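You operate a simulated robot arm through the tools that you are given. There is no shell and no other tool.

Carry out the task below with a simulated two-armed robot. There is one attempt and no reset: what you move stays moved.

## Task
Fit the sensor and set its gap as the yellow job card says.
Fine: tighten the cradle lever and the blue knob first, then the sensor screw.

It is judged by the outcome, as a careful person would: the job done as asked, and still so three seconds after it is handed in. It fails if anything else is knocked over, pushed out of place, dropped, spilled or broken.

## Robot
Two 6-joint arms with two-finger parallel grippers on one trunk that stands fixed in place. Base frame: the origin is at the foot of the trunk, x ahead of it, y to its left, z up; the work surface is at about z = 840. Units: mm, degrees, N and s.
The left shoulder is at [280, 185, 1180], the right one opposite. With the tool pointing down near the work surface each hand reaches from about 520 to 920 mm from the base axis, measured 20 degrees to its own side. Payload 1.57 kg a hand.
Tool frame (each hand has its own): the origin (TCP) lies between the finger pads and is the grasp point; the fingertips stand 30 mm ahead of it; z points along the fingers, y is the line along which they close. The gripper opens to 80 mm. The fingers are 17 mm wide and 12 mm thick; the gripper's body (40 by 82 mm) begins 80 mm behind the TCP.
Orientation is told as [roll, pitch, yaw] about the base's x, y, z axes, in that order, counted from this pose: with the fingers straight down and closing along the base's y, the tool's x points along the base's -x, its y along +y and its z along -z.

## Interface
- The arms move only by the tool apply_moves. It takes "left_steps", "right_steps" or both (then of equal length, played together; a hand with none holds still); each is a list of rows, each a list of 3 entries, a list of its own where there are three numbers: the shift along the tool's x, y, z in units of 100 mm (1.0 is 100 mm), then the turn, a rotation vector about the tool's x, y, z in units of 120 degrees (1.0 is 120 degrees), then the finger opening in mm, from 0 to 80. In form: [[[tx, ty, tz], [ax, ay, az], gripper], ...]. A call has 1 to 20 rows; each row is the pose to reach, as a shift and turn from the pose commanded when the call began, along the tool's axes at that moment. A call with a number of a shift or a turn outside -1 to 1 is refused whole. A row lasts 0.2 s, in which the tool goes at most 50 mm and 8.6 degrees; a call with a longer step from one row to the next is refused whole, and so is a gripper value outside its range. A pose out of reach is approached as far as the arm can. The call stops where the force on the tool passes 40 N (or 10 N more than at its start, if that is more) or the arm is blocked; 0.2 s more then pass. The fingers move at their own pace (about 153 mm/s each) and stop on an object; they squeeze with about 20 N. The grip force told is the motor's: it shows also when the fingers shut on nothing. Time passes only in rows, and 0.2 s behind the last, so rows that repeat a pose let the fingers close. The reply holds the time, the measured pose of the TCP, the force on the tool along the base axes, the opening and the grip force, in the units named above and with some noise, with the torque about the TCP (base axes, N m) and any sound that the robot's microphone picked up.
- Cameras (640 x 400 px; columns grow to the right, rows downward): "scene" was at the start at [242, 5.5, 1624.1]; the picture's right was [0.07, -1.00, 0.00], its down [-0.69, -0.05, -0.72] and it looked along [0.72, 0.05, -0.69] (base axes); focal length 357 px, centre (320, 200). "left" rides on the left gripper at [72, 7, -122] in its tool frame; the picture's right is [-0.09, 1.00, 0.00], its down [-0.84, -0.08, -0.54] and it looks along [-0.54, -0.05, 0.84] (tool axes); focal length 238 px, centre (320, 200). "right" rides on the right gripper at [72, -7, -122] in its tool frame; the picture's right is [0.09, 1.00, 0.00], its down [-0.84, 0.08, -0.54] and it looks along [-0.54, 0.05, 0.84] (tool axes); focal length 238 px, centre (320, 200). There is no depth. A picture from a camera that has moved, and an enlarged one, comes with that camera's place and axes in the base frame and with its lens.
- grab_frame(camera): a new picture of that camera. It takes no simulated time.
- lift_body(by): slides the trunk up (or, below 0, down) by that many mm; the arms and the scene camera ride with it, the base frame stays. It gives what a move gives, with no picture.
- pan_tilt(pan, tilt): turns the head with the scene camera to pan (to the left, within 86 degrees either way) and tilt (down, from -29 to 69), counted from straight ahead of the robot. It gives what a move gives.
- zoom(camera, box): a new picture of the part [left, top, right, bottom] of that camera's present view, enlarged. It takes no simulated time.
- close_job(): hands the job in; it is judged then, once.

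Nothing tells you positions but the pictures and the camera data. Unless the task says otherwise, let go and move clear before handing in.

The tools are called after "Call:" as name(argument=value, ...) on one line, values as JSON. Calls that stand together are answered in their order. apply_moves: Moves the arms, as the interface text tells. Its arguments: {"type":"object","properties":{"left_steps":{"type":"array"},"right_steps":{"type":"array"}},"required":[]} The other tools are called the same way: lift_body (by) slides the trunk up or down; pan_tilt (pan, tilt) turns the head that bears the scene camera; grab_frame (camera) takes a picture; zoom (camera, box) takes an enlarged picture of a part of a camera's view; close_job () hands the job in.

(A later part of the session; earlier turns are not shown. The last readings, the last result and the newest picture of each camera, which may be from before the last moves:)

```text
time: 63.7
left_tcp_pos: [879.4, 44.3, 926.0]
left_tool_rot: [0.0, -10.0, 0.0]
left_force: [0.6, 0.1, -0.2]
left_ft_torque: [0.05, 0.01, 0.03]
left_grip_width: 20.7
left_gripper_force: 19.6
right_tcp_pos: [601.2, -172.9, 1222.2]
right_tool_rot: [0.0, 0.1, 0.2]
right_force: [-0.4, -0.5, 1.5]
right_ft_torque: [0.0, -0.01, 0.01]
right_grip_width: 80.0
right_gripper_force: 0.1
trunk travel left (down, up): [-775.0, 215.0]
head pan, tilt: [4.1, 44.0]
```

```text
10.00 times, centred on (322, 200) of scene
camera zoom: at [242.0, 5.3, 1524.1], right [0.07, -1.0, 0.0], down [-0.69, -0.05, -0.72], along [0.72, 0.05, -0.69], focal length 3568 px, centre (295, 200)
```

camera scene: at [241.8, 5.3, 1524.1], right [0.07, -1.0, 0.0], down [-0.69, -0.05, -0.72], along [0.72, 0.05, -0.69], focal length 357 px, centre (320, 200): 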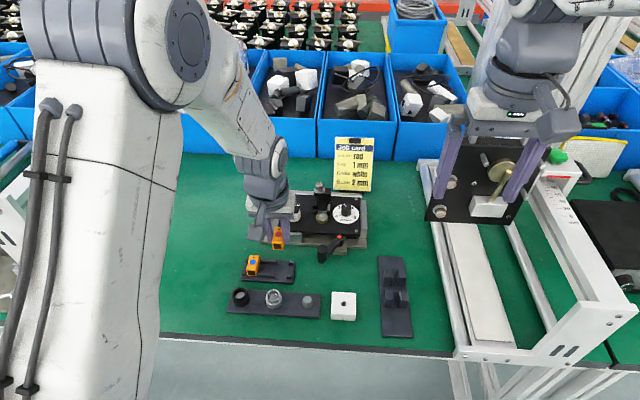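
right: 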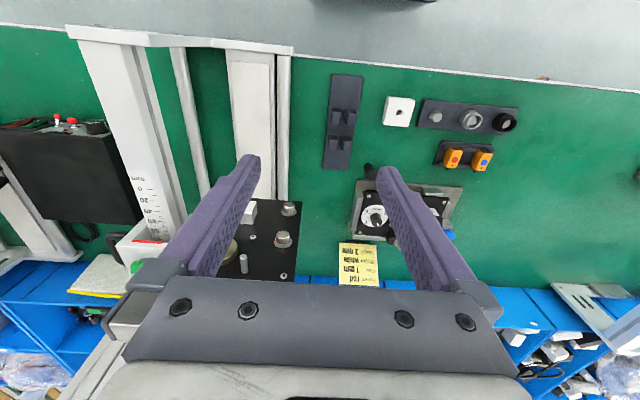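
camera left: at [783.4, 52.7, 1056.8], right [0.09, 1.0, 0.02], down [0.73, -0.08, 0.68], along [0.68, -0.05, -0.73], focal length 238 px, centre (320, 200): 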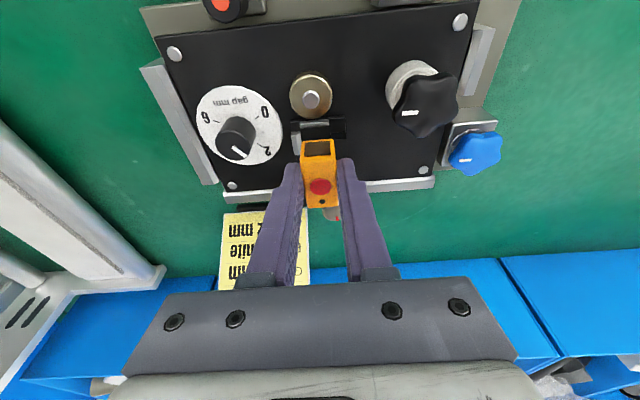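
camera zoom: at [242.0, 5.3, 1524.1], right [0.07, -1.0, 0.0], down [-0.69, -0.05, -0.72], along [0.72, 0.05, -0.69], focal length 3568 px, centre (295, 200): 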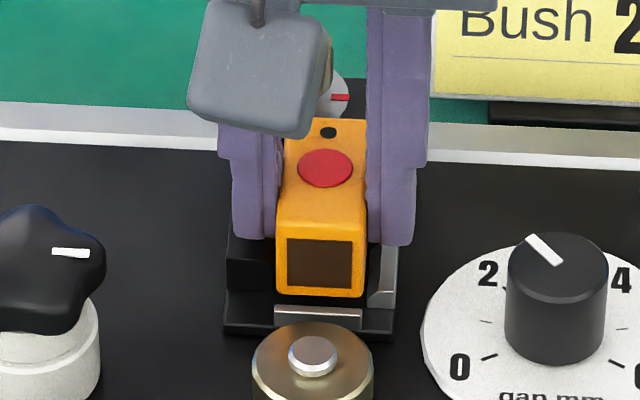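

No contact so far, so the stub isn't fouling. I'll nudge 0.5 mm left to centre and lower in small steps, watching the force.

Call:
apply_moves(left_steps=[[[0.0035, 0.005, 0.02], [0, 0, 0], 0], [[0.007, 0.005, 0.0394], [0, 0, 0], 0], [[0.0104, 0.005, 0.0591], [0, 0, 0], 0], [[0.0104, 0.005, 0.0591], [0, 0, 0], 0]])

Call:
zoom(camera="left", box=[270, 90, 370, 215])

Call:
zoom(camera="scene", box=[305, 180, 340, 220])

```text
time: 64.7
left_tcp_pos: [879.1, 44.2, 923.1]
left_tool_rot: [-0.2, -10.2, -0.1]
left_force: [-7.7, -1.3, 29.6]
left_ft_torque: [0.5, 0.32, 0.1]
left_grip_width: 20.9
left_gripper_force: 20.5
right_tcp_pos: [600.9, -173.4, 1225.9]
right_tool_rot: [0.0, -0.1, 0.1]
right_force: [0.0, 1.2, 0.1]
right_ft_torque: [0.01, -0.04, 0.01]
right_grip_width: 80.0
right_gripper_force: 0.1
trunk travel left (down, up): [-775.0, 215.0]
head pan, tilt: [4.1, 44.0]
```

```text
3.20 times, centred on (320, 152) of left
camera zoom: at [786.9, 50.5, 1030.6], right [0.09, 1.0, 0.02], down [0.73, -0.08, 0.68], along [0.68, -0.05, -0.73], focal length 763 px, centre (320, 352)
```

zoom: 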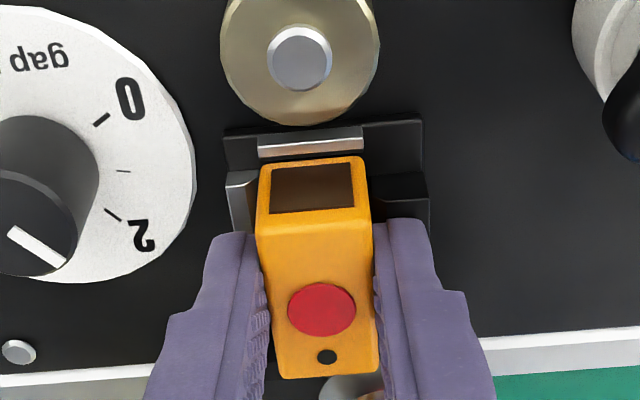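

```text
10.00 times, centred on (322, 200) of scene
camera zoom: at [240.0, 5.0, 1524.8], right [0.07, -1.0, 0.0], down [-0.69, -0.05, -0.72], along [0.72, 0.05, -0.69], focal length 3568 px, centre (295, 200)
```

zoom: 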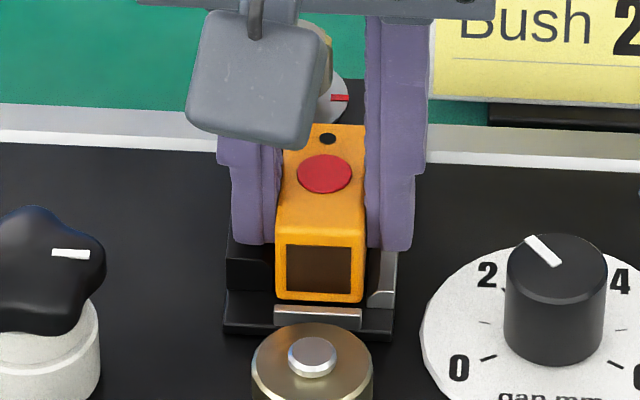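

The y+ fingertip has come down on the side rib while the sensor is already several millimetres inside the pocket. I'll lift 1 mm to take the pressure off, then open slowly so the walls guide the sensor down to the floor.

Call:
apply_moves(left_steps=[[[-0.0017, 0, -0.01], [0, 0, 0], 0], [[-0.003, 0, -0.02], [0, 0, 0], 0], [[-0.003, 0, -0.02], [0, 0, 0], 0]])

```text
time: 65.5
left_tcp_pos: [879.2, 43.3, 924.8]
left_tool_rot: [0.0, -10.2, 0.1]
left_force: [-0.7, -3.5, 23.2]
left_ft_torque: [0.31, 0.07, 0.06]
left_grip_width: 20.7
left_gripper_force: 20.3
right_tcp_pos: [600.9, -173.3, 1224.7]
right_tool_rot: [0.0, -0.1, 0.1]
right_force: [0.4, 0.2, -0.6]
right_ft_torque: [0.0, 0.02, 0.0]
right_grip_width: 80.0
right_gripper_force: 0.1
trunk travel left (down, up): [-775.0, 215.0]
head pan, tilt: [4.1, 44.0]
```

There's still 23 N of upward contact force. I'll raise a little more until it goes away.

Call:
apply_moves(left_steps=[[[-0.0017, 0, -0.01], [0, 0, 0], 0], [[-0.0035, 0, -0.02], [0, 0, 0], 0], [[-0.0035, 0, -0.02], [0, 0, 0], 0]])

Call:
zoom(camera="scene", box=[305, 180, 340, 220])

Call:
zoom(camera="left", box=[270, 90, 370, 215])

```text
time: 66.3
left_tcp_pos: [879.2, 44.4, 924.6]
left_tool_rot: [0.0, -10.0, 0.0]
left_force: [4.0, -3.0, 10.3]
left_ft_torque: [0.13, -0.1, -0.05]
left_grip_width: 20.6
left_gripper_force: 19.8
right_tcp_pos: [601.0, -173.2, 1223.7]
right_tool_rot: [0.1, 0.1, 0.0]
right_force: [0.6, 0.0, -0.7]
right_ft_torque: [0.02, -0.02, 0.03]
right_grip_width: 80.1
right_gripper_force: 0.1
trunk travel left (down, up): [-775.0, 215.0]
head pan, tilt: [4.1, 44.0]
```

```text
10.00 times, centred on (322, 200) of scene
camera zoom: at [241.6, 5.0, 1524.1], right [0.07, -1.0, 0.0], down [-0.69, -0.05, -0.72], along [0.72, 0.05, -0.69], focal length 3568 px, centre (295, 200)
```

zoom: 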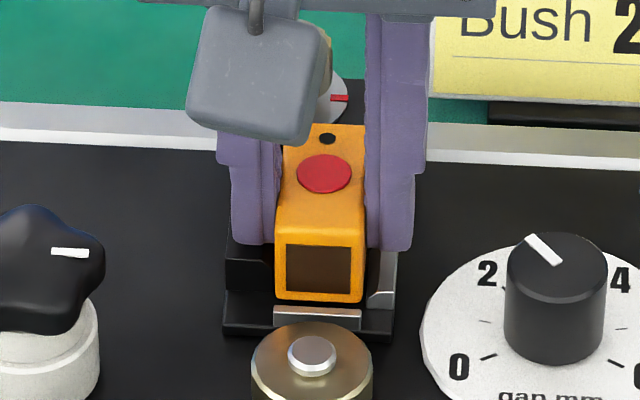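

```text
3.20 times, centred on (320, 152) of left
camera zoom: at [787.0, 50.3, 1031.3], right [0.09, 1.0, 0.02], down [0.73, -0.08, 0.68], along [0.68, -0.05, -0.73], focal length 763 px, centre (320, 352)
```

zoom: 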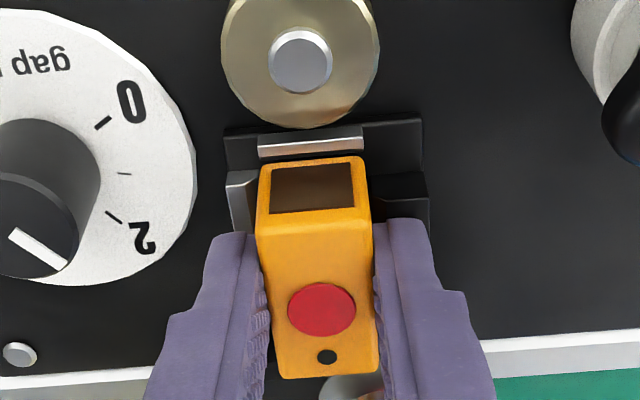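

The remaining force pushes the tool toward -y, which suggests the sensor's left bottom edge is resting on the rib's lead-in chamfer. I'll lift slightly, shift 0.7 mm to the right and try again gently.

Call:
apply_moves(left_steps=[[[-0.0026, -0.003, -0.0148], [0, 0, 0], 0], [[-0.0026, -0.007, -0.0148], [0, 0, 0], 0], [[-0.0026, -0.007, -0.0148], [0, 0, 0], 0], [[-0.0009, -0.007, -0.0049], [0, 0, 0], 0], [[0.0009, -0.007, 0.0049], [0, 0, 0], 0], [[0.0026, -0.007, 0.0148], [0, 0, 0], 0], [[0.0026, -0.007, 0.0148], [0, 0, 0], 0]])

```text
time: 67.9
left_tcp_pos: [878.5, 43.7, 924.5]
left_tool_rot: [0.0, -10.1, 0.1]
left_force: [-7.2, 3.2, 16.8]
left_ft_torque: [0.38, 0.22, 0.1]
left_grip_width: 21.0
left_gripper_force: 19.9
right_tcp_pos: [600.8, -172.4, 1226.3]
right_tool_rot: [0.0, -0.1, 0.2]
right_force: [-0.4, 1.2, 0.7]
right_ft_torque: [-0.01, 0.0, 0.02]
right_grip_width: 80.0
right_gripper_force: 0.0
trunk travel left (down, up): [-775.0, 215.0]
head pan, tilt: [4.1, 44.0]
```

The torque shows it is the left fingertip sitting on the rib top (about z = 891), while the sensor is inside the walls with only a few millimetres to go. I'll unload, re-centre by 0.4 mm and open gradually to let it settle.

Call:
apply_moves(left_steps=[[[-0.0026, 0.004, -0.0148], [0, 0, 0], 0], [[-0.0043, 0.004, -0.0246], [0, 0, 0], 0], [[-0.0043, 0.004, -0.0246], [0, 0, 0], 0]])

Call:
zoom(camera="scene", box=[310, 190, 335, 215])

```text
time: 68.7
left_tcp_pos: [878.1, 43.8, 924.8]
left_tool_rot: [0.0, -10.0, 0.0]
left_force: [0.4, 0.2, 4.9]
left_ft_torque: [0.11, 0.02, -0.01]
left_grip_width: 20.9
left_gripper_force: 19.8
right_tcp_pos: [602.1, -173.4, 1224.6]
right_tool_rot: [0.0, 0.0, 0.1]
right_force: [0.6, -0.8, 0.1]
right_ft_torque: [-0.01, -0.02, 0.01]
right_grip_width: 79.8
right_gripper_force: 0.0
trunk travel left (down, up): [-775.0, 215.0]
head pan, tilt: [4.1, 44.0]
```

```text
16.00 times, centred on (322, 202) of scene
camera zoom: at [241.8, 5.2, 1524.0], right [0.07, -1.0, 0.0], down [-0.69, -0.05, -0.72], along [0.72, 0.05, -0.69], focal length 5709 px, centre (280, 160)
```

zoom: 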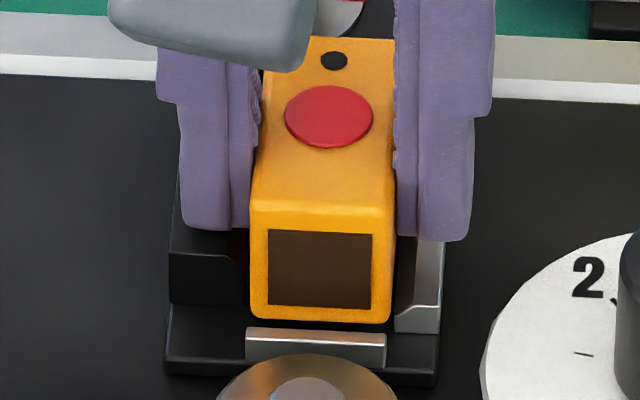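

The sensor is squarely between the rib and the clip, behind the lip. I'll open the fingers gradually now.

Call:
apply_moves(left_steps=[[[0, 0, 0], [0, 0, 0], 22], [[0, 0, 0], [0, 0, 0], 24], [[0, 0, 0], [0, 0, 0], 26], [[0, 0, 0], [0, 0, 0], 29], [[0, 0, 0], [0, 0, 0], 32], [[0, 0, 0], [0, 0, 0], 36]])

Call:
zoom(camera="scene", box=[310, 190, 335, 215])

Call:
zoom(camera="left", box=[270, 90, 370, 215])

```text
time: 70.1
left_tcp_pos: [877.6, 42.0, 925.6]
left_tool_rot: [0.0, -9.9, 0.0]
left_force: [-1.4, 0.0, 0.7]
left_ft_torque: [0.04, -0.01, 0.0]
left_grip_width: 36.1
left_gripper_force: 0.1
right_tcp_pos: [602.0, -174.1, 1224.5]
right_tool_rot: [0.0, 0.0, 0.2]
right_force: [-0.6, 0.3, 0.3]
right_ft_torque: [0.02, -0.04, 0.01]
right_grip_width: 80.1
right_gripper_force: 0.0
trunk travel left (down, up): [-775.0, 215.0]
head pan, tilt: [4.1, 44.0]
```

```text
16.00 times, centred on (322, 202) of scene
camera zoom: at [241.9, 5.3, 1524.1], right [0.07, -1.0, 0.0], down [-0.69, -0.05, -0.72], along [0.72, 0.05, -0.69], focal length 5709 px, centre (280, 160)
```

zoom: 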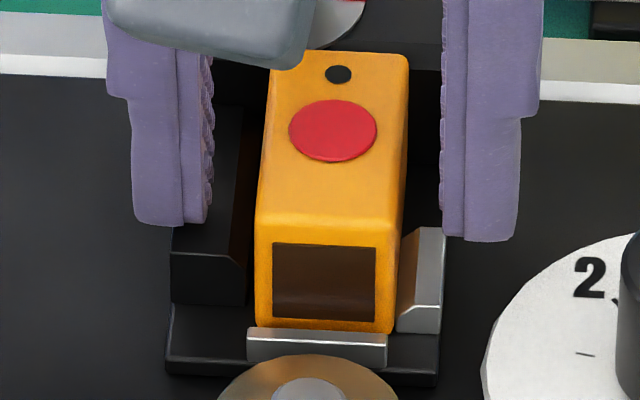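

```text
3.20 times, centred on (320, 152) of left
camera zoom: at [787.2, 50.3, 1031.9], right [0.09, 1.0, 0.02], down [0.73, -0.08, 0.68], along [0.68, -0.05, -0.73], focal length 763 px, centre (320, 352)
```

zoom: 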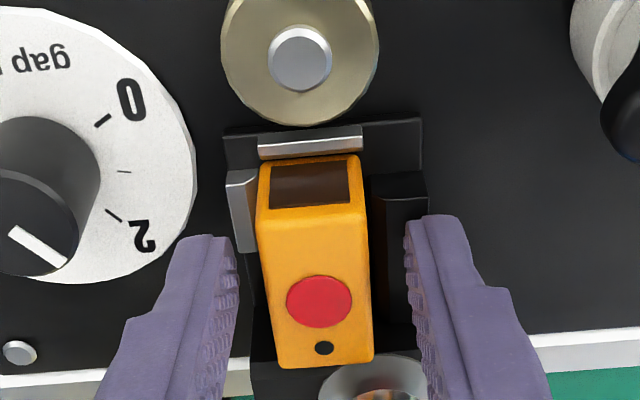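

The sensor has dropped into its pocket behind the lip with its window facing the disc. I'll raise the hand clear and inspect the seating.

Call:
apply_moves(left_steps=[[[-0.0174, 0, -0.0985], [0, 0, 0], 40], [[-0.0521, 0, -0.295], [0, 0, 0], 40], [[-0.1, 0, -0.59], [0, 0, 0], 40], [[-0.05, 0, -0.8], [0, 0, 0], 40], [[0.15, 0.3, -0.85], [0, 0, 0], 40], [[0.4, 0.6, -0.85], [0, 0, 0], 40], [[0.6, 0.9, -0.85], [0, 0, 0], 40], [[0.6, 0.9, -0.85], [0, 0, 0], 40]])

Call:
zoom(camera="scene", box=[305, 175, 370, 225])

Call:
zoom(camera="scene", box=[308, 180, 338, 215])

Call:
grab_frame(camera="left")

```text
time: 71.9
left_tcp_pos: [805.2, 133.4, 997.0]
left_tool_rot: [0.1, -10.0, 0.1]
left_force: [0.2, -0.4, 0.6]
left_ft_torque: [0.0, 0.02, 0.0]
left_grip_width: 39.8
left_gripper_force: 0.1
right_tcp_pos: [601.8, -173.3, 1224.3]
right_tool_rot: [0.0, 0.0, 0.1]
right_force: [0.3, 1.1, -0.2]
right_ft_torque: [-0.03, 0.0, -0.02]
right_grip_width: 80.1
right_gripper_force: 0.1
trunk travel left (down, up): [-775.0, 215.0]
head pan, tilt: [4.1, 44.0]
```

```text
8.00 times, centred on (338, 200) of scene
camera zoom: at [241.8, 5.4, 1524.1], right [0.07, -1.0, 0.0], down [-0.69, -0.05, -0.72], along [0.72, 0.05, -0.69], focal length 2854 px, centre (180, 200)
```

zoom: 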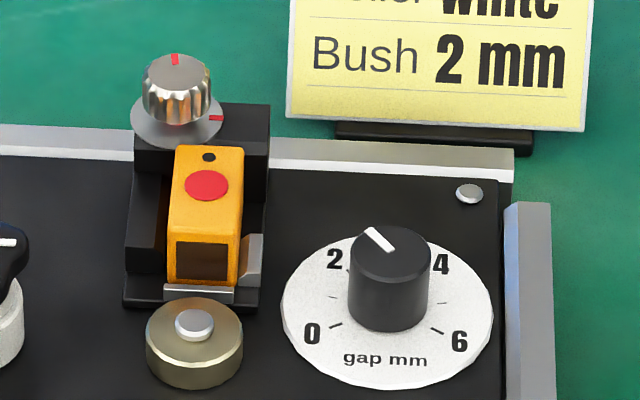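

```text
11.43 times, centred on (323, 198) of scene
camera zoom: at [241.8, 5.4, 1524.1], right [0.07, -1.0, 0.0], down [-0.69, -0.05, -0.72], along [0.72, 0.05, -0.69], focal length 4078 px, centre (286, 229)
```

zoom: 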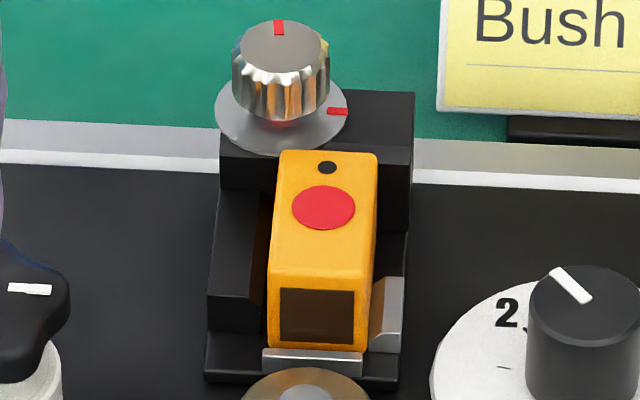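

```text
taken
camera left: at [714.1, 140.4, 1104.5], right [0.09, 1.0, 0.02], down [0.73, -0.08, 0.68], along [0.68, -0.05, -0.73], focal length 238 px, centre (320, 200)
```

left: 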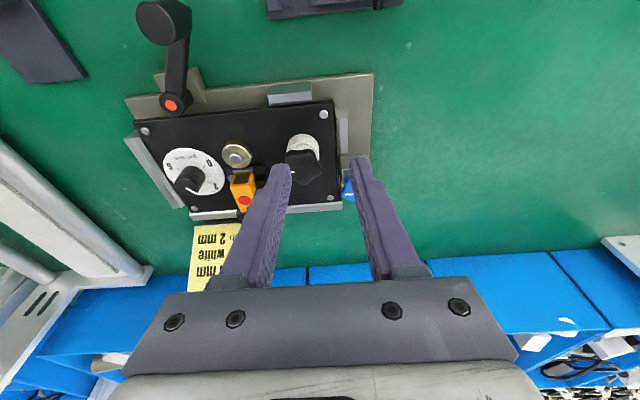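

The sensor sits in its bracket facing the disc. I'll look at it from this other angle to check that it's down flat and square.

Call:
zoom(camera="left", box=[205, 130, 275, 225])

Call:
zoom(camera="left", box=[140, 130, 240, 220])

Call:
zoom(camera="scene", box=[314, 196, 332, 216])

```text
4.21 times, centred on (240, 178) of left
camera zoom: at [714.1, 140.4, 1104.5], right [0.09, 1.0, 0.02], down [0.73, -0.08, 0.68], along [0.68, -0.05, -0.73], focal length 1004 px, centre (657, 295)
```

zoom: 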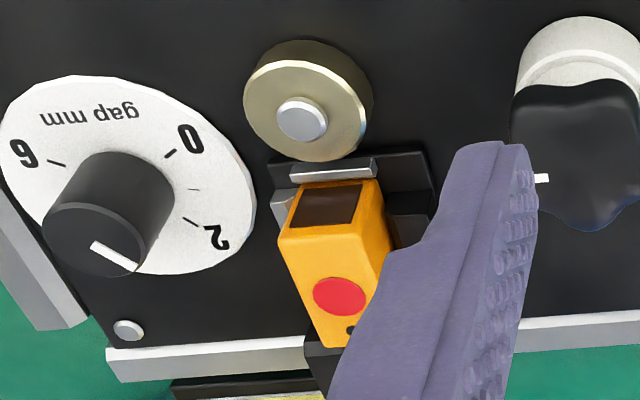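

```text
4.44 times, centred on (190, 175) of left
camera zoom: at [714.1, 140.4, 1104.5], right [0.09, 1.0, 0.02], down [0.73, -0.08, 0.68], along [0.68, -0.05, -0.73], focal length 1059 px, centre (898, 311)
```

zoom: 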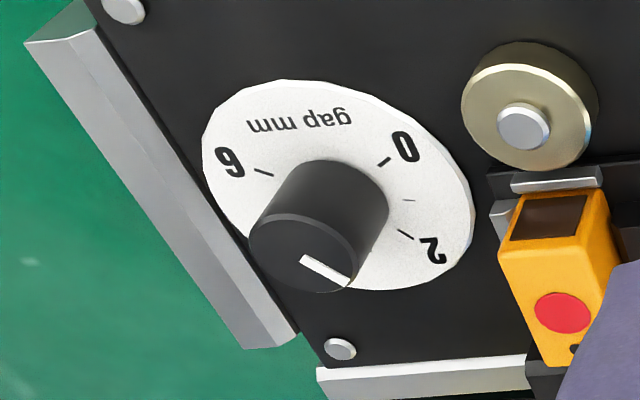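

```text
16.00 times, centred on (323, 206) of scene
camera zoom: at [241.8, 5.4, 1524.1], right [0.07, -1.0, 0.0], down [-0.69, -0.05, -0.72], along [0.72, 0.05, -0.69], focal length 5709 px, centre (272, 104)
```

zoom: 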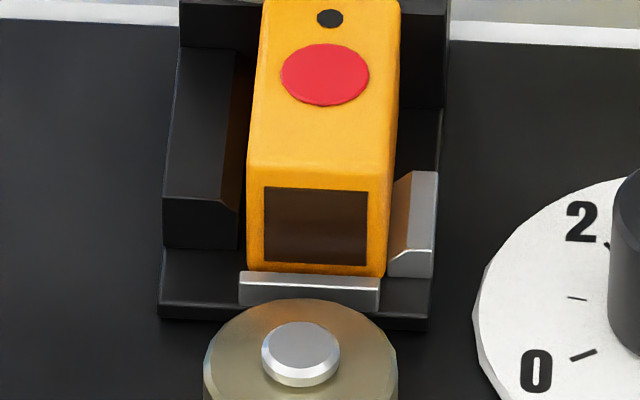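

The sensor is flat in the pocket, against the lip. Before turning the dial I'll read it closely from both cameras.

Call:
zoom(camera="scene", box=[332, 198, 362, 224])

Call:
zoom(camera="left", box=[155, 140, 230, 205])

```text
15.38 times, centred on (347, 211) of scene
camera zoom: at [241.8, 5.4, 1524.1], right [0.07, -1.0, 0.0], down [-0.69, -0.05, -0.72], along [0.72, 0.05, -0.69], focal length 5489 px, centre (-95, 31)
```

zoom: 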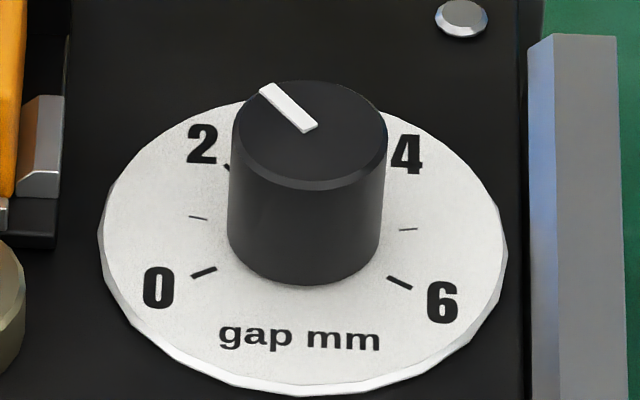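

```text
6.15 times, centred on (192, 172) of left
camera zoom: at [714.1, 140.4, 1104.5], right [0.09, 1.0, 0.02], down [0.73, -0.08, 0.68], along [0.68, -0.05, -0.73], focal length 1467 px, centre (1105, 369)
```

zoom: 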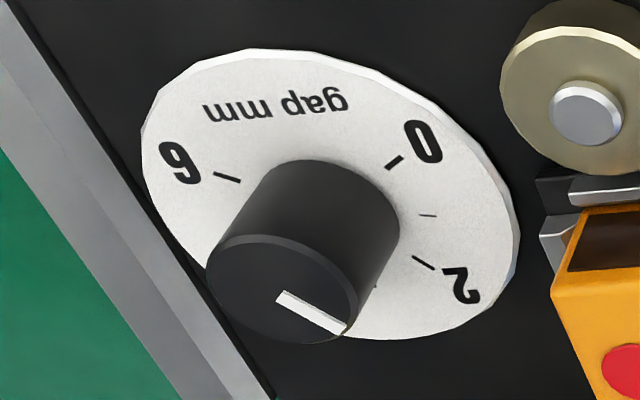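

The pointer reads 2.0 mm (38.7° from straight back) and the scale runs 40° per mm, so 1 mm needs about 41° counter-clockwise. I'll move the left hand over to the dial knob at about (865, -15).

Call:
apply_moves(left_steps=[[[-0.1, -0.3, 0.017], [0, 0, 0], 42], [[-0.2, -0.6, 0.035], [0, 0, 0], 42], [[-0.295, -0.95, 0.052], [0, 0, 0], 42], [[-0.295, -0.95, 0.052], [0, 0, 0], 42]])

Call:
apply_moves(left_steps=[[[-0.08, -0.25, 0.1], [0, 0, 0], 42], [[-0.17, -0.536, 0.2], [0, 0, 0], 42], [[-0.182, -0.536, 0.34], [0, 0, 0], 42], [[-0.182, -0.536, 0.34], [0, 0, 0], 42]])

Call:
zoom(camera="left", box=[240, 80, 400, 210])

Call:
zoom(camera="scene", box=[310, 160, 380, 230])

```text
time: 72.9
left_tcp_pos: [837.9, 36.6, 998.1]
left_tool_rot: [0.0, -10.0, 0.1]
left_force: [-0.6, -0.4, 0.0]
left_ft_torque: [-0.01, 0.01, 0.01]
left_grip_width: 41.8
left_gripper_force: 0.1
right_tcp_pos: [601.8, -173.3, 1224.6]
right_tool_rot: [0.0, 0.1, 0.0]
right_force: [0.1, -0.4, 0.1]
right_ft_torque: [0.01, 0.03, -0.03]
right_grip_width: 79.9
right_gripper_force: 0.1
trunk travel left (down, up): [-775.0, 215.0]
head pan, tilt: [4.1, 44.0]
```

```text
time: 73.9
left_tcp_pos: [860.3, -14.9, 968.2]
left_tool_rot: [0.0, -9.9, 0.0]
left_force: [0.5, 0.1, 0.2]
left_ft_torque: [-0.02, 0.0, 0.01]
left_grip_width: 42.0
left_gripper_force: 0.1
right_tcp_pos: [603.0, -173.1, 1225.1]
right_tool_rot: [-0.1, 0.0, 0.0]
right_force: [-0.6, 0.5, 1.2]
right_ft_torque: [-0.01, -0.03, -0.01]
right_grip_width: 80.0
right_gripper_force: 0.0
trunk travel left (down, up): [-775.0, 215.0]
head pan, tilt: [4.1, 44.0]
```

```text
3.08 times, centred on (320, 145) of left
camera zoom: at [768.6, -9.0, 1074.7], right [0.09, 1.0, 0.02], down [0.73, -0.08, 0.68], along [0.68, -0.05, -0.73], focal length 733 px, centre (320, 369)
```

zoom: 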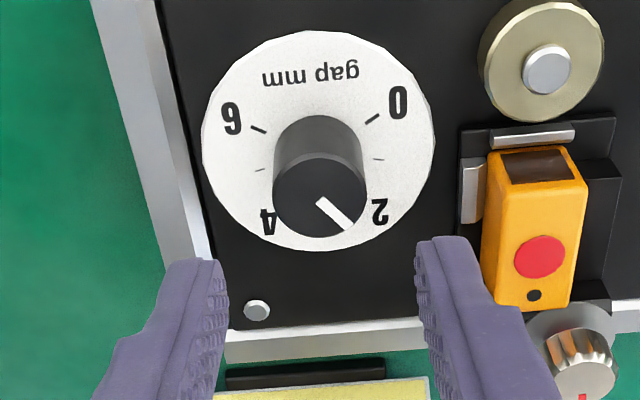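

```text
5.71 times, centred on (345, 195) of scene
camera zoom: at [242.1, 5.2, 1524.1], right [0.07, -1.0, 0.0], down [-0.69, -0.05, -0.72], along [0.72, 0.05, -0.69], focal length 2039 px, centre (177, 229)
```

zoom: 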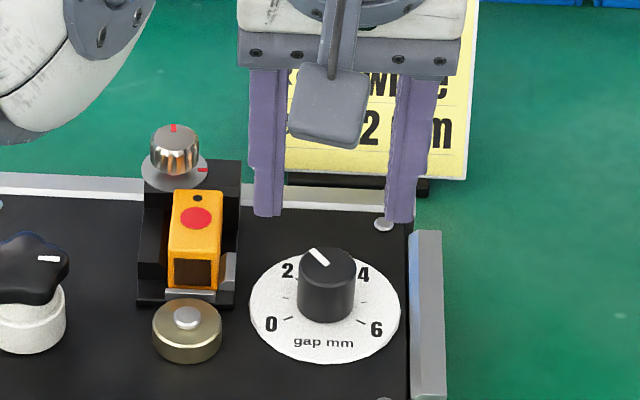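

The knob is centred between the fingers and the y+ finger clears the sensor bracket. I'll descend around the dial knob and close.

Call:
apply_moves(left_steps=[[[0.02, 0.006, 0.12], [0, 0, 0], 40], [[0.045, 0.006, 0.27], [0, 0, 0], 40], [[0.068, 0.006, 0.4], [0, 0, 0], 40], [[0.082, 0.006, 0.489], [0, 0, 0], 40], [[0.082, 0.006, 0.489], [0, 0, 0], 40]])

Call:
zoom(camera="left", box=[240, 80, 400, 210])

Call:
zoom(camera="scene", box=[310, 170, 370, 230])

```text
time: 75.1
left_tcp_pos: [859.7, -14.4, 917.3]
left_tool_rot: [0.0, -9.9, -0.1]
left_force: [-0.7, 0.4, -1.2]
left_ft_torque: [0.0, -0.01, 0.04]
left_grip_width: 39.9
left_gripper_force: 0.0
right_tcp_pos: [602.0, -173.9, 1224.4]
right_tool_rot: [0.0, 0.0, 0.2]
right_force: [0.5, 0.2, 0.9]
right_ft_torque: [0.02, -0.01, -0.01]
right_grip_width: 79.9
right_gripper_force: 0.0
trunk travel left (down, up): [-775.0, 215.0]
head pan, tilt: [4.1, 44.0]
```

```text
3.08 times, centred on (320, 145) of left
camera zoom: at [768.1, -7.8, 1025.4], right [0.09, 1.0, 0.02], down [0.73, -0.08, 0.68], along [0.68, -0.05, -0.73], focal length 733 px, centre (320, 369)
```

zoom: 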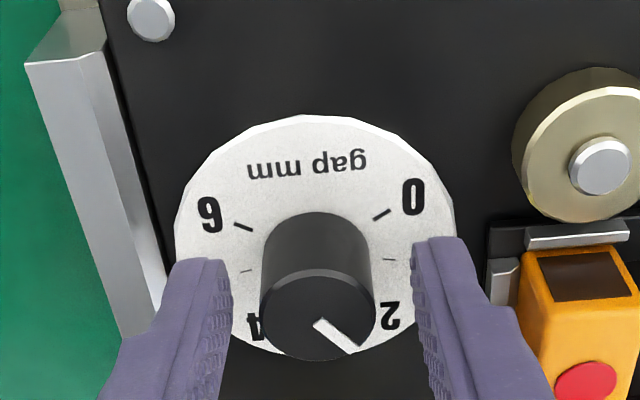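

```text
6.67 times, centred on (340, 200) of scene
camera zoom: at [242.0, 5.2, 1524.1], right [0.07, -1.0, 0.0], down [-0.69, -0.05, -0.72], along [0.72, 0.05, -0.69], focal length 2379 px, centre (187, 200)
```

zoom: 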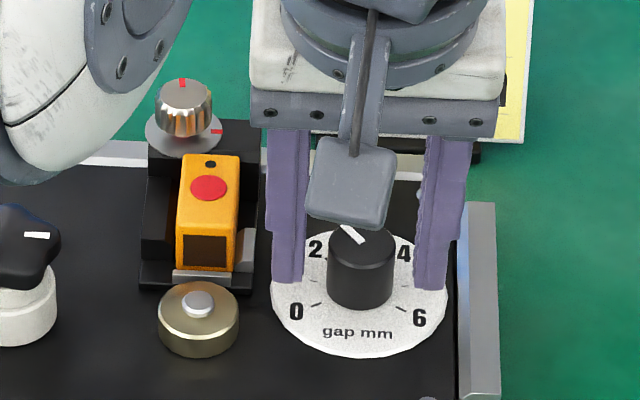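

The fingers are around the dial knob with clearance. I'll close on it.

Call:
apply_moves(left_steps=[[[0, 0, 0], [0, 0, 0], 32], [[0, 0, 0], [0, 0, 0], 27], [[0, 0, 0], [0, 0, 0], 20], [[0, 0, 0], [0, 0, 0], 15]])

Call:
zoom(camera="left", box=[240, 80, 400, 210])

```text
time: 76.1
left_tcp_pos: [858.9, -15.6, 919.8]
left_tool_rot: [0.0, -10.0, -0.1]
left_force: [0.3, -4.1, -0.5]
left_ft_torque: [0.07, -0.04, -0.01]
left_grip_width: 24.3
left_gripper_force: 19.9
right_tcp_pos: [602.1, -174.2, 1223.4]
right_tool_rot: [-0.1, 0.0, 0.2]
right_force: [-0.6, -0.3, -0.2]
right_ft_torque: [-0.02, 0.01, 0.0]
right_grip_width: 80.0
right_gripper_force: 0.0
trunk travel left (down, up): [-775.0, 215.0]
head pan, tilt: [4.1, 44.0]
```

```text
3.08 times, centred on (320, 145) of left
camera zoom: at [768.1, -8.5, 1025.6], right [0.09, 1.0, 0.02], down [0.73, -0.08, 0.68], along [0.68, -0.05, -0.73], focal length 733 px, centre (320, 369)
```

zoom: 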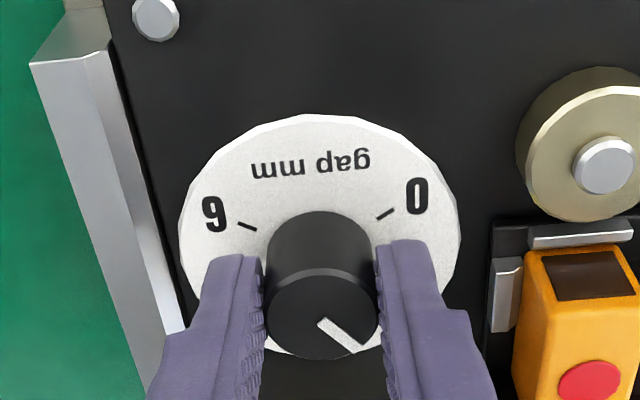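

The knob is held at 24.3 mm. I'll turn it counter-clockwise about its vertical axis, first by 35°, then check.

Call:
apply_moves(left_steps=[[[-0.0003, -0.0042, 0.0001], [-0.00723, 0, -0.04103], 15], [[-0.0011, -0.0083, 0.0002], [-0.01447, 0, -0.08207], 15], [[-0.0021, -0.0124, 0.0004], [-0.0217, 0, -0.1231], 15], [[-0.0035, -0.0163, 0.0006], [-0.02893, 0, -0.16413], 15], [[-0.0053, -0.0201, 0.0009], [-0.03617, 0, -0.20517], 15], [[-0.0073, -0.0237, 0.0013], [-0.0434, 0, -0.2462], 15], [[-0.0097, -0.0272, 0.0017], [-0.05063, 0, -0.28723], 15], [[-0.0097, -0.0272, 0.0017], [-0.05063, 0, -0.28723], 15]])

Call:
zoom(camera="left", box=[220, 60, 440, 230])

Call:
zoom(camera="scene", box=[310, 170, 370, 230])

```text
time: 77.9
left_tcp_pos: [860.8, -18.5, 918.4]
left_tool_rot: [-0.1, -10.0, 35.1]
left_force: [0.7, -12.4, 0.4]
left_ft_torque: [-0.21, 0.12, -0.08]
left_grip_width: 24.3
left_gripper_force: 20.1
right_tcp_pos: [602.1, -174.1, 1224.3]
right_tool_rot: [0.0, 0.0, 0.1]
right_force: [0.8, 0.2, 0.4]
right_ft_torque: [0.01, 0.02, -0.03]
right_grip_width: 79.9
right_gripper_force: 0.0
trunk travel left (down, up): [-775.0, 215.0]
head pan, tilt: [4.1, 44.0]
```

```text
2.35 times, centred on (330, 145) of left
camera zoom: at [781.9, -65.6, 1025.6], right [-0.5, 0.87, 0.02], down [0.64, 0.36, 0.68], along [0.58, 0.35, -0.73], focal length 561 px, centre (296, 329)
```

zoom: 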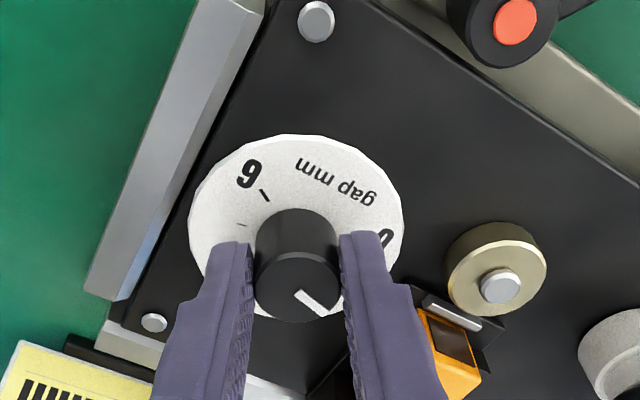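

```text
6.67 times, centred on (340, 200) of scene
camera zoom: at [242.1, 4.4, 1524.1], right [0.07, -1.0, 0.0], down [-0.69, -0.05, -0.72], along [0.72, 0.05, -0.69], focal length 2379 px, centre (187, 200)
```

zoom: 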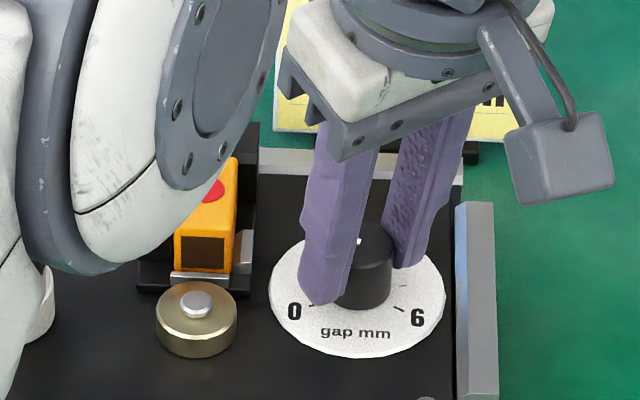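

The knob turned with the hand and the pointer now measures about 74.5°. I'll add the last 6° to reach the 1 mm mark at 80°.

Call:
apply_moves(left_steps=[[[0.002, -0.006, -0.0003], [-0.0029, 0, -0.0164], 15], [[0.004, -0.0116, -0.0007], [-0.0058, 0, -0.0328], 15], [[0.004, -0.0116, -0.0007], [-0.00868, 0, -0.04924], 15], [[0.004, -0.0116, -0.0007], [-0.00868, 0, -0.04924], 15]])

Call:
zoom(camera="left", box=[250, 100, 390, 210])

```text
time: 78.9
left_tcp_pos: [860.4, -18.0, 920.4]
left_tool_rot: [0.0, -10.1, 41.2]
left_force: [3.1, -10.2, 2.2]
left_ft_torque: [-0.26, 0.01, -0.07]
left_grip_width: 24.0
left_gripper_force: 19.6
right_tcp_pos: [600.2, -174.2, 1225.4]
right_tool_rot: [0.0, 0.0, 0.1]
right_force: [-0.2, 0.1, 0.5]
right_ft_torque: [-0.01, 0.01, 0.03]
right_grip_width: 80.2
right_gripper_force: 0.1
trunk travel left (down, up): [-775.0, 215.0]
head pan, tilt: [4.1, 44.0]
```

```text
3.64 times, centred on (320, 155) of left
camera zoom: at [787.5, -74.0, 1025.5], right [-0.59, 0.81, 0.02], down [0.6, 0.42, 0.68], along [0.54, 0.41, -0.73], focal length 867 px, centre (320, 364)
```

zoom: 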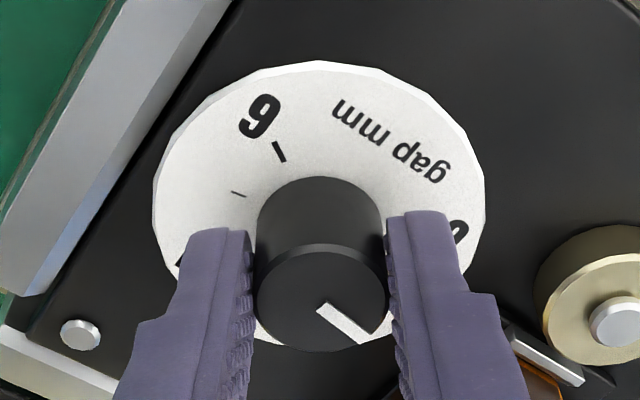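

I'll release the dial and rise straight up to read the setting.

Call:
apply_moves(left_steps=[[[0, 0, 0], [0, 0, 0], 28], [[0, 0, 0], [0, 0, 0], 34], [[-0.0174, 0, -0.0985], [0, 0, 0], 36], [[-0.052, 0, -0.295], [0, 0, 0], 36], [[-0.104, 0, -0.59], [0, 0, 0], 36], [[-0.139, 0, -0.788], [0, 0, 0], 36]])

Call:
zoom(camera="left", box=[230, 70, 410, 190])

Call:
grab_frame(camera="scene")

```text
time: 80.3
left_tcp_pos: [860.7, -19.7, 998.6]
left_tool_rot: [0.1, -10.0, 40.9]
left_force: [-0.5, -0.3, 0.0]
left_ft_torque: [-0.01, -0.01, 0.03]
left_grip_width: 36.2
left_gripper_force: 0.0
right_tcp_pos: [600.9, -174.4, 1224.5]
right_tool_rot: [0.0, 0.0, 0.1]
right_force: [-0.8, 0.0, 0.3]
right_ft_torque: [0.02, -0.02, 0.02]
right_grip_width: 79.8
right_gripper_force: 0.1
trunk travel left (down, up): [-775.0, 215.0]
head pan, tilt: [4.1, 44.0]
```

```text
3.33 times, centred on (320, 130) of left
camera zoom: at [787.3, -74.0, 1106.2], right [-0.59, 0.81, 0.02], down [0.6, 0.42, 0.68], along [0.54, 0.41, -0.73], focal length 794 px, centre (320, 433)
```

zoom: 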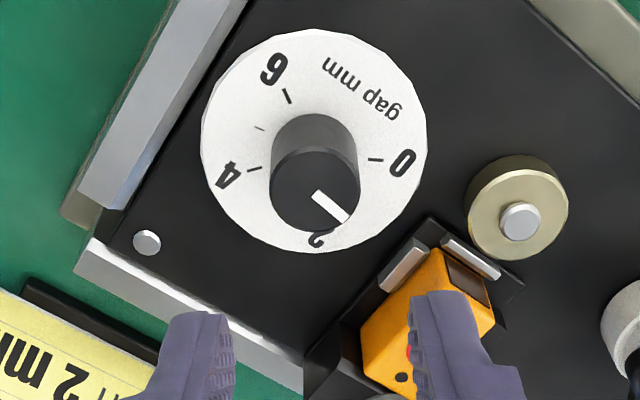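

```text
taken
camera scene: at [241.9, 5.0, 1524.1], right [0.07, -1.0, 0.0], down [-0.69, -0.05, -0.72], along [0.72, 0.05, -0.69], focal length 357 px, centre (320, 200)
```

scene: 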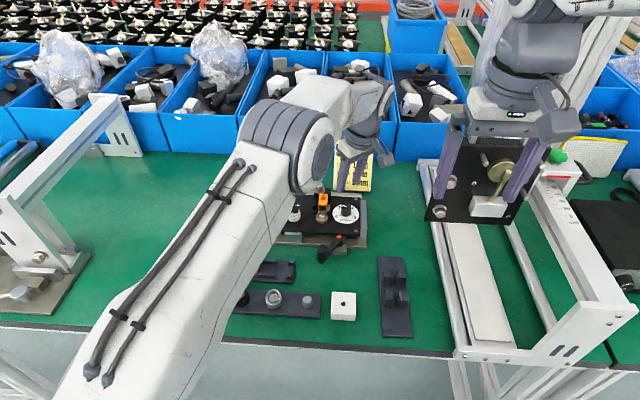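

The dial has moved; now I'll read it and look at the sensor's gap to the disc up close.

Call:
zoom(camera="scene", box=[332, 198, 362, 224])

Call:
zoom(camera="scene", box=[313, 196, 333, 216])

Call:
zoom(camera="left", box=[330, 110, 410, 160])

```text
15.38 times, centred on (347, 211) of scene
camera zoom: at [241.9, 5.0, 1524.1], right [0.07, -1.0, 0.0], down [-0.69, -0.05, -0.72], along [0.72, 0.05, -0.69], focal length 5489 px, centre (-95, 31)
```

zoom: 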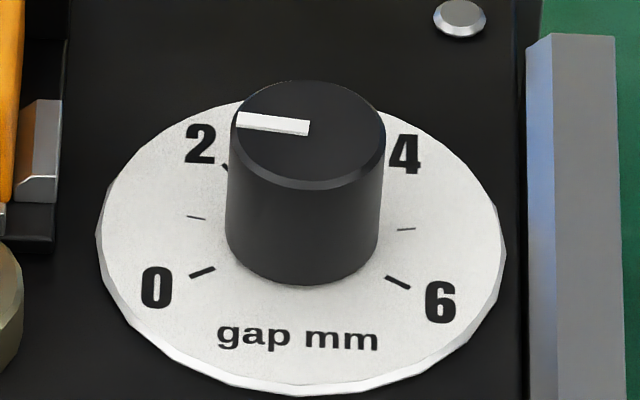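

```text
16.00 times, centred on (323, 206) of scene
camera zoom: at [241.9, 5.0, 1524.1], right [0.07, -1.0, 0.0], down [-0.69, -0.05, -0.72], along [0.72, 0.05, -0.69], focal length 5709 px, centre (272, 104)
```

zoom: 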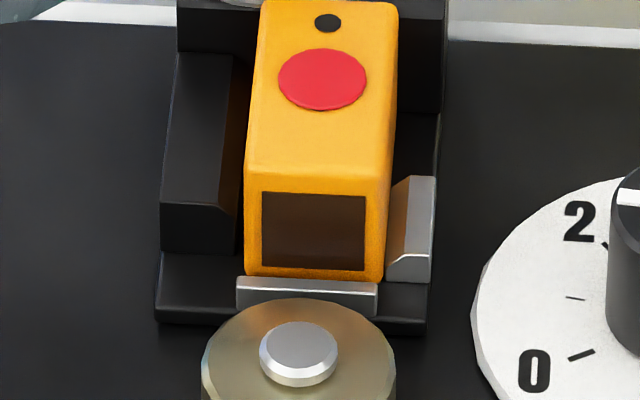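

```text
8.00 times, centred on (370, 135) of left
camera zoom: at [787.3, -74.0, 1106.2], right [-0.59, 0.81, 0.02], down [0.6, 0.42, 0.68], along [0.54, 0.41, -0.73], focal length 1907 px, centre (-80, 720)
```

zoom: 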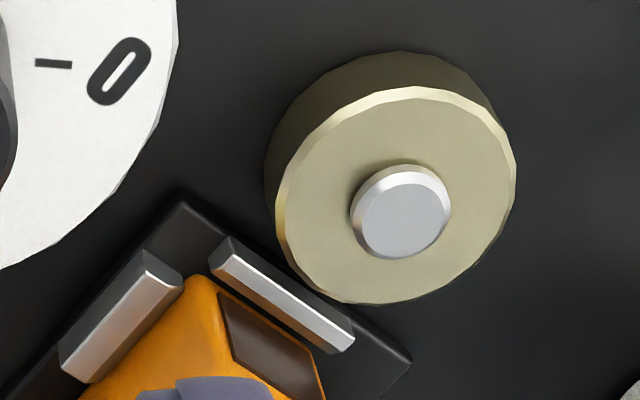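

The bracket has moved toward the disc as expected. The pointer looks within a few degrees of 80°, so I'll zoom tightly from both cameras to measure it precisely.

Call:
zoom(camera="left", box=[285, 75, 355, 150])

Call:
zoom(camera="scene", box=[340, 202, 354, 212])

```text
5.33 times, centred on (320, 112) of left
camera zoom: at [787.3, -74.0, 1106.2], right [-0.59, 0.81, 0.02], down [0.6, 0.42, 0.68], along [0.54, 0.41, -0.73], focal length 1271 px, centre (320, 667)
```

zoom: 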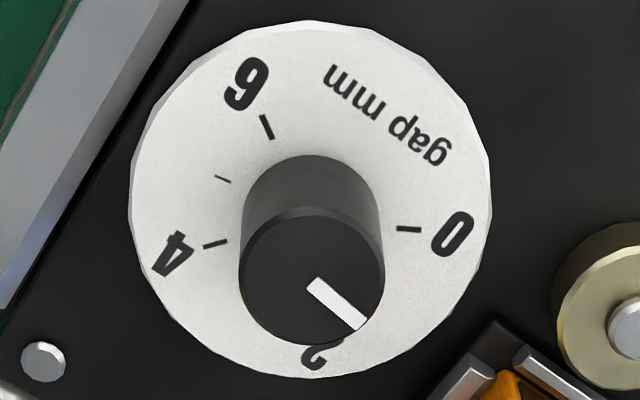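

```text
16.00 times, centred on (347, 207) of scene
camera zoom: at [241.9, 5.0, 1524.1], right [0.07, -1.0, 0.0], down [-0.69, -0.05, -0.72], along [0.72, 0.05, -0.69], focal length 5709 px, centre (-112, 88)
```

zoom: 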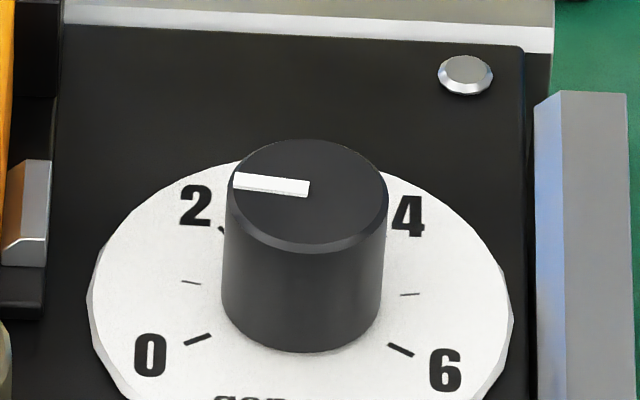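

Measured along the mark, the pointer is at about 83.5°, or roughly 0.91 mm. I'll go back down, grip the knob and turn it 3.5° clockwise to land on 1 mm.

Call:
apply_moves(left_steps=[[[0.035, 0, 0.197], [0, 0, 0], 36], [[0.087, 0, 0.4925], [0, 0, 0], 36], [[0.122, 0, 0.689], [0, 0, 0], 36], [[0.139, 0, 0.788], [0, 0, 0], 36], [[0.139, 0, 0.788], [0, 0, 0], 36], [[0.139, 0, 0.788], [0, 0, 0], 28], [[0.139, 0, 0.788], [0, 0, 0], 20], [[0.139, 0, 0.788], [0, 0, 0], 15], [[0.139, 0, 0.788], [0, 0, 0], 15]])

Call:
zoom(camera="left", box=[250, 100, 390, 210])

```text
time: 82.3
left_tcp_pos: [861.1, -19.1, 919.8]
left_tool_rot: [0.0, -10.0, 41.0]
left_force: [7.4, -6.1, -0.3]
left_ft_torque: [-0.06, -0.29, -0.07]
left_grip_width: 24.1
left_gripper_force: 20.1
right_tcp_pos: [602.9, -174.0, 1225.3]
right_tool_rot: [0.0, 0.0, 0.1]
right_force: [0.6, 0.1, -0.1]
right_ft_torque: [-0.04, -0.01, -0.01]
right_grip_width: 80.0
right_gripper_force: 0.1
trunk travel left (down, up): [-775.0, 215.0]
head pan, tilt: [4.1, 44.0]
```

```text
3.64 times, centred on (320, 155) of left
camera zoom: at [787.0, -74.2, 1026.1], right [-0.58, 0.81, 0.01], down [0.6, 0.42, 0.68], along [0.55, 0.41, -0.73], focal length 867 px, centre (320, 364)
```

zoom: 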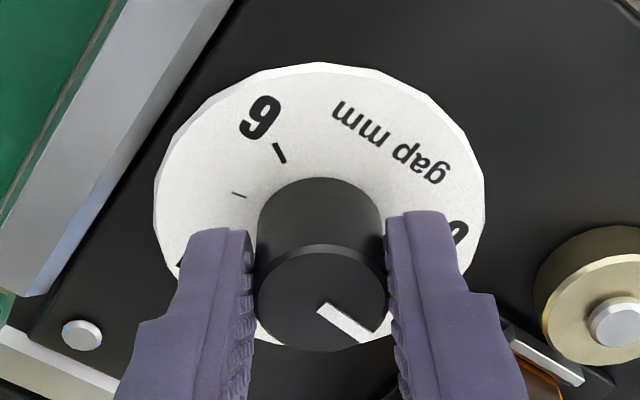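

Gripped again with the mark unchanged. I'll make the small clockwise correction and release.

Call:
apply_moves(left_steps=[[[0, -0.002, 0], [0.0025, 0, 0.0144], 15], [[0, -0.003, 0], [0.00506, 0, 0.02872], 15], [[0, -0.003, 0], [0.00506, 0, 0.02872], 15], [[0, -0.003, 0], [0.00506, 0, 0.02872], 15], [[0, -0.003, 0], [0.00506, 0, 0.02872], 28], [[0, -0.003, 0], [0.00506, 0, 0.02872], 36], [[-0.035, -0.003, -0.197], [0.00506, 0, 0.02872], 36], [[-0.087, -0.003, -0.4925], [0.00506, 0, 0.02872], 36], [[-0.139, -0.003, -0.788], [0.00506, 0, 0.02872], 36]])

Call:
zoom(camera="left", box=[285, 75, 355, 150])

Call:
zoom(camera="scene", box=[340, 202, 354, 212])

```text
time: 84.3
left_tcp_pos: [858.4, -19.6, 998.4]
left_tool_rot: [0.1, -10.0, 37.5]
left_force: [-0.5, -0.3, -0.5]
left_ft_torque: [0.01, -0.01, 0.02]
left_grip_width: 36.1
left_gripper_force: 0.0
right_tcp_pos: [602.4, -174.2, 1225.9]
right_tool_rot: [0.0, 0.0, 0.1]
right_force: [-0.3, 0.0, -0.7]
right_ft_torque: [0.06, 0.0, -0.04]
right_grip_width: 79.8
right_gripper_force: 0.0
trunk travel left (down, up): [-775.0, 215.0]
head pan, tilt: [4.1, 44.0]
```

```text
5.33 times, centred on (320, 112) of left
camera zoom: at [782.6, -71.3, 1105.5], right [-0.53, 0.84, 0.02], down [0.63, 0.38, 0.68], along [0.57, 0.37, -0.73], focal length 1271 px, centre (320, 667)
```

zoom: 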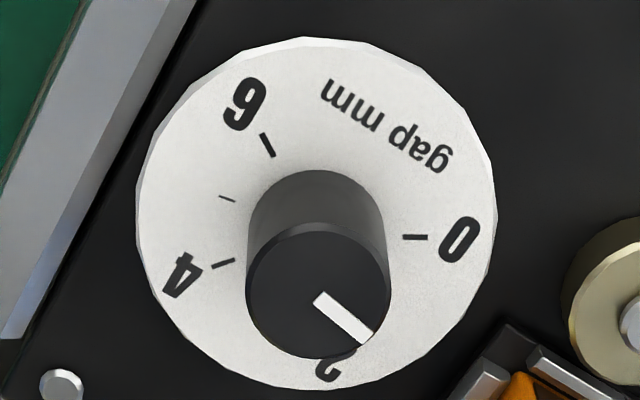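

```text
16.00 times, centred on (347, 207) of scene
camera zoom: at [242.0, 5.0, 1524.1], right [0.07, -1.0, 0.0], down [-0.69, -0.05, -0.72], along [0.72, 0.05, -0.69], focal length 5709 px, centre (-112, 88)
```

zoom: 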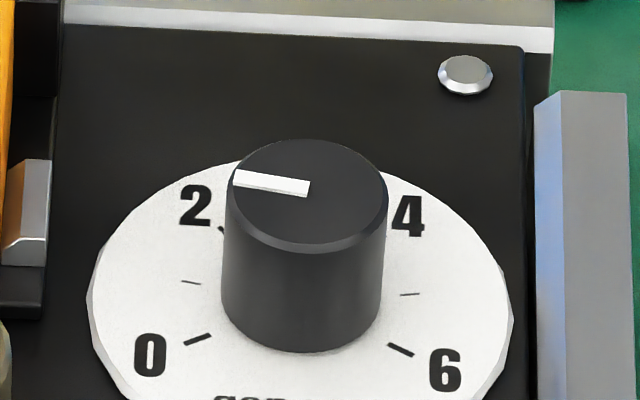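

The pointer now sits at about 81°, within 0.03 mm of the 1 mm mark. Next is the sensor screw; I'll carry the left hand over it and pitch it to about 25° so the far reach and a 90° turn stay comfortable.

Call:
apply_moves(left_steps=[[[-0.17, 0.044, 0.03], [0, -0.025, 0], 40], [[-0.34, 0.088, 0.06], [0, -0.05, 0], 40], [[-0.51, 0.131, 0.09], [0, -0.075, 0], 40], [[-0.68, 0.175, 0.12], [0, -0.1, 0], 40], [[-0.85, 0.219, 0.15], [0, -0.125, 0], 40], [[-0.85, 0.219, 0.15], [0, -0.125, 0], 40]])

Call:
grab_frame(camera="left")

Call:
grab_frame(camera="scene")

```text
time: 85.7
left_tcp_pos: [915.2, 52.6, 999.3]
left_tool_rot: [0.0, -25.0, 37.5]
left_force: [-0.1, -0.1, 0.4]
left_ft_torque: [0.0, -0.01, 0.0]
left_grip_width: 40.1
left_gripper_force: 0.0
right_tcp_pos: [601.4, -173.5, 1225.3]
right_tool_rot: [0.0, 0.1, 0.1]
right_force: [0.1, -0.2, -0.8]
right_ft_torque: [-0.03, 0.0, 0.0]
right_grip_width: 79.7
right_gripper_force: 0.1
trunk travel left (down, up): [-775.0, 215.0]
head pan, tilt: [4.1, 44.0]
```

```text
taken
camera left: at [819.2, -14.2, 1078.5], right [-0.54, 0.84, 0.04], down [0.47, 0.26, 0.85], along [0.7, 0.47, -0.53], focal length 238 px, centre (320, 200)
```

left: 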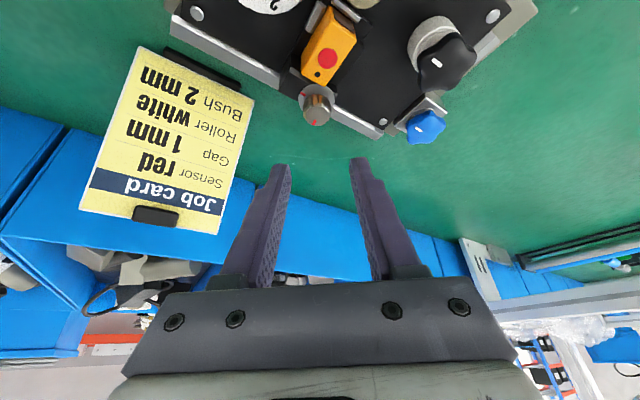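

```text
taken
camera scene: at [242.0, 5.1, 1524.1], right [0.07, -1.0, 0.0], down [-0.69, -0.05, -0.72], along [0.72, 0.05, -0.69], focal length 357 px, centre (320, 200)
```

scene: 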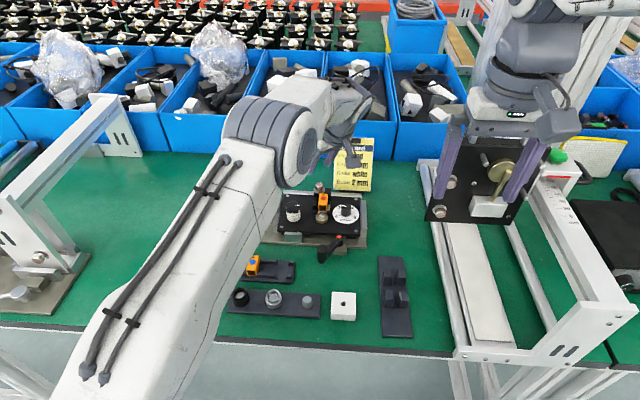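

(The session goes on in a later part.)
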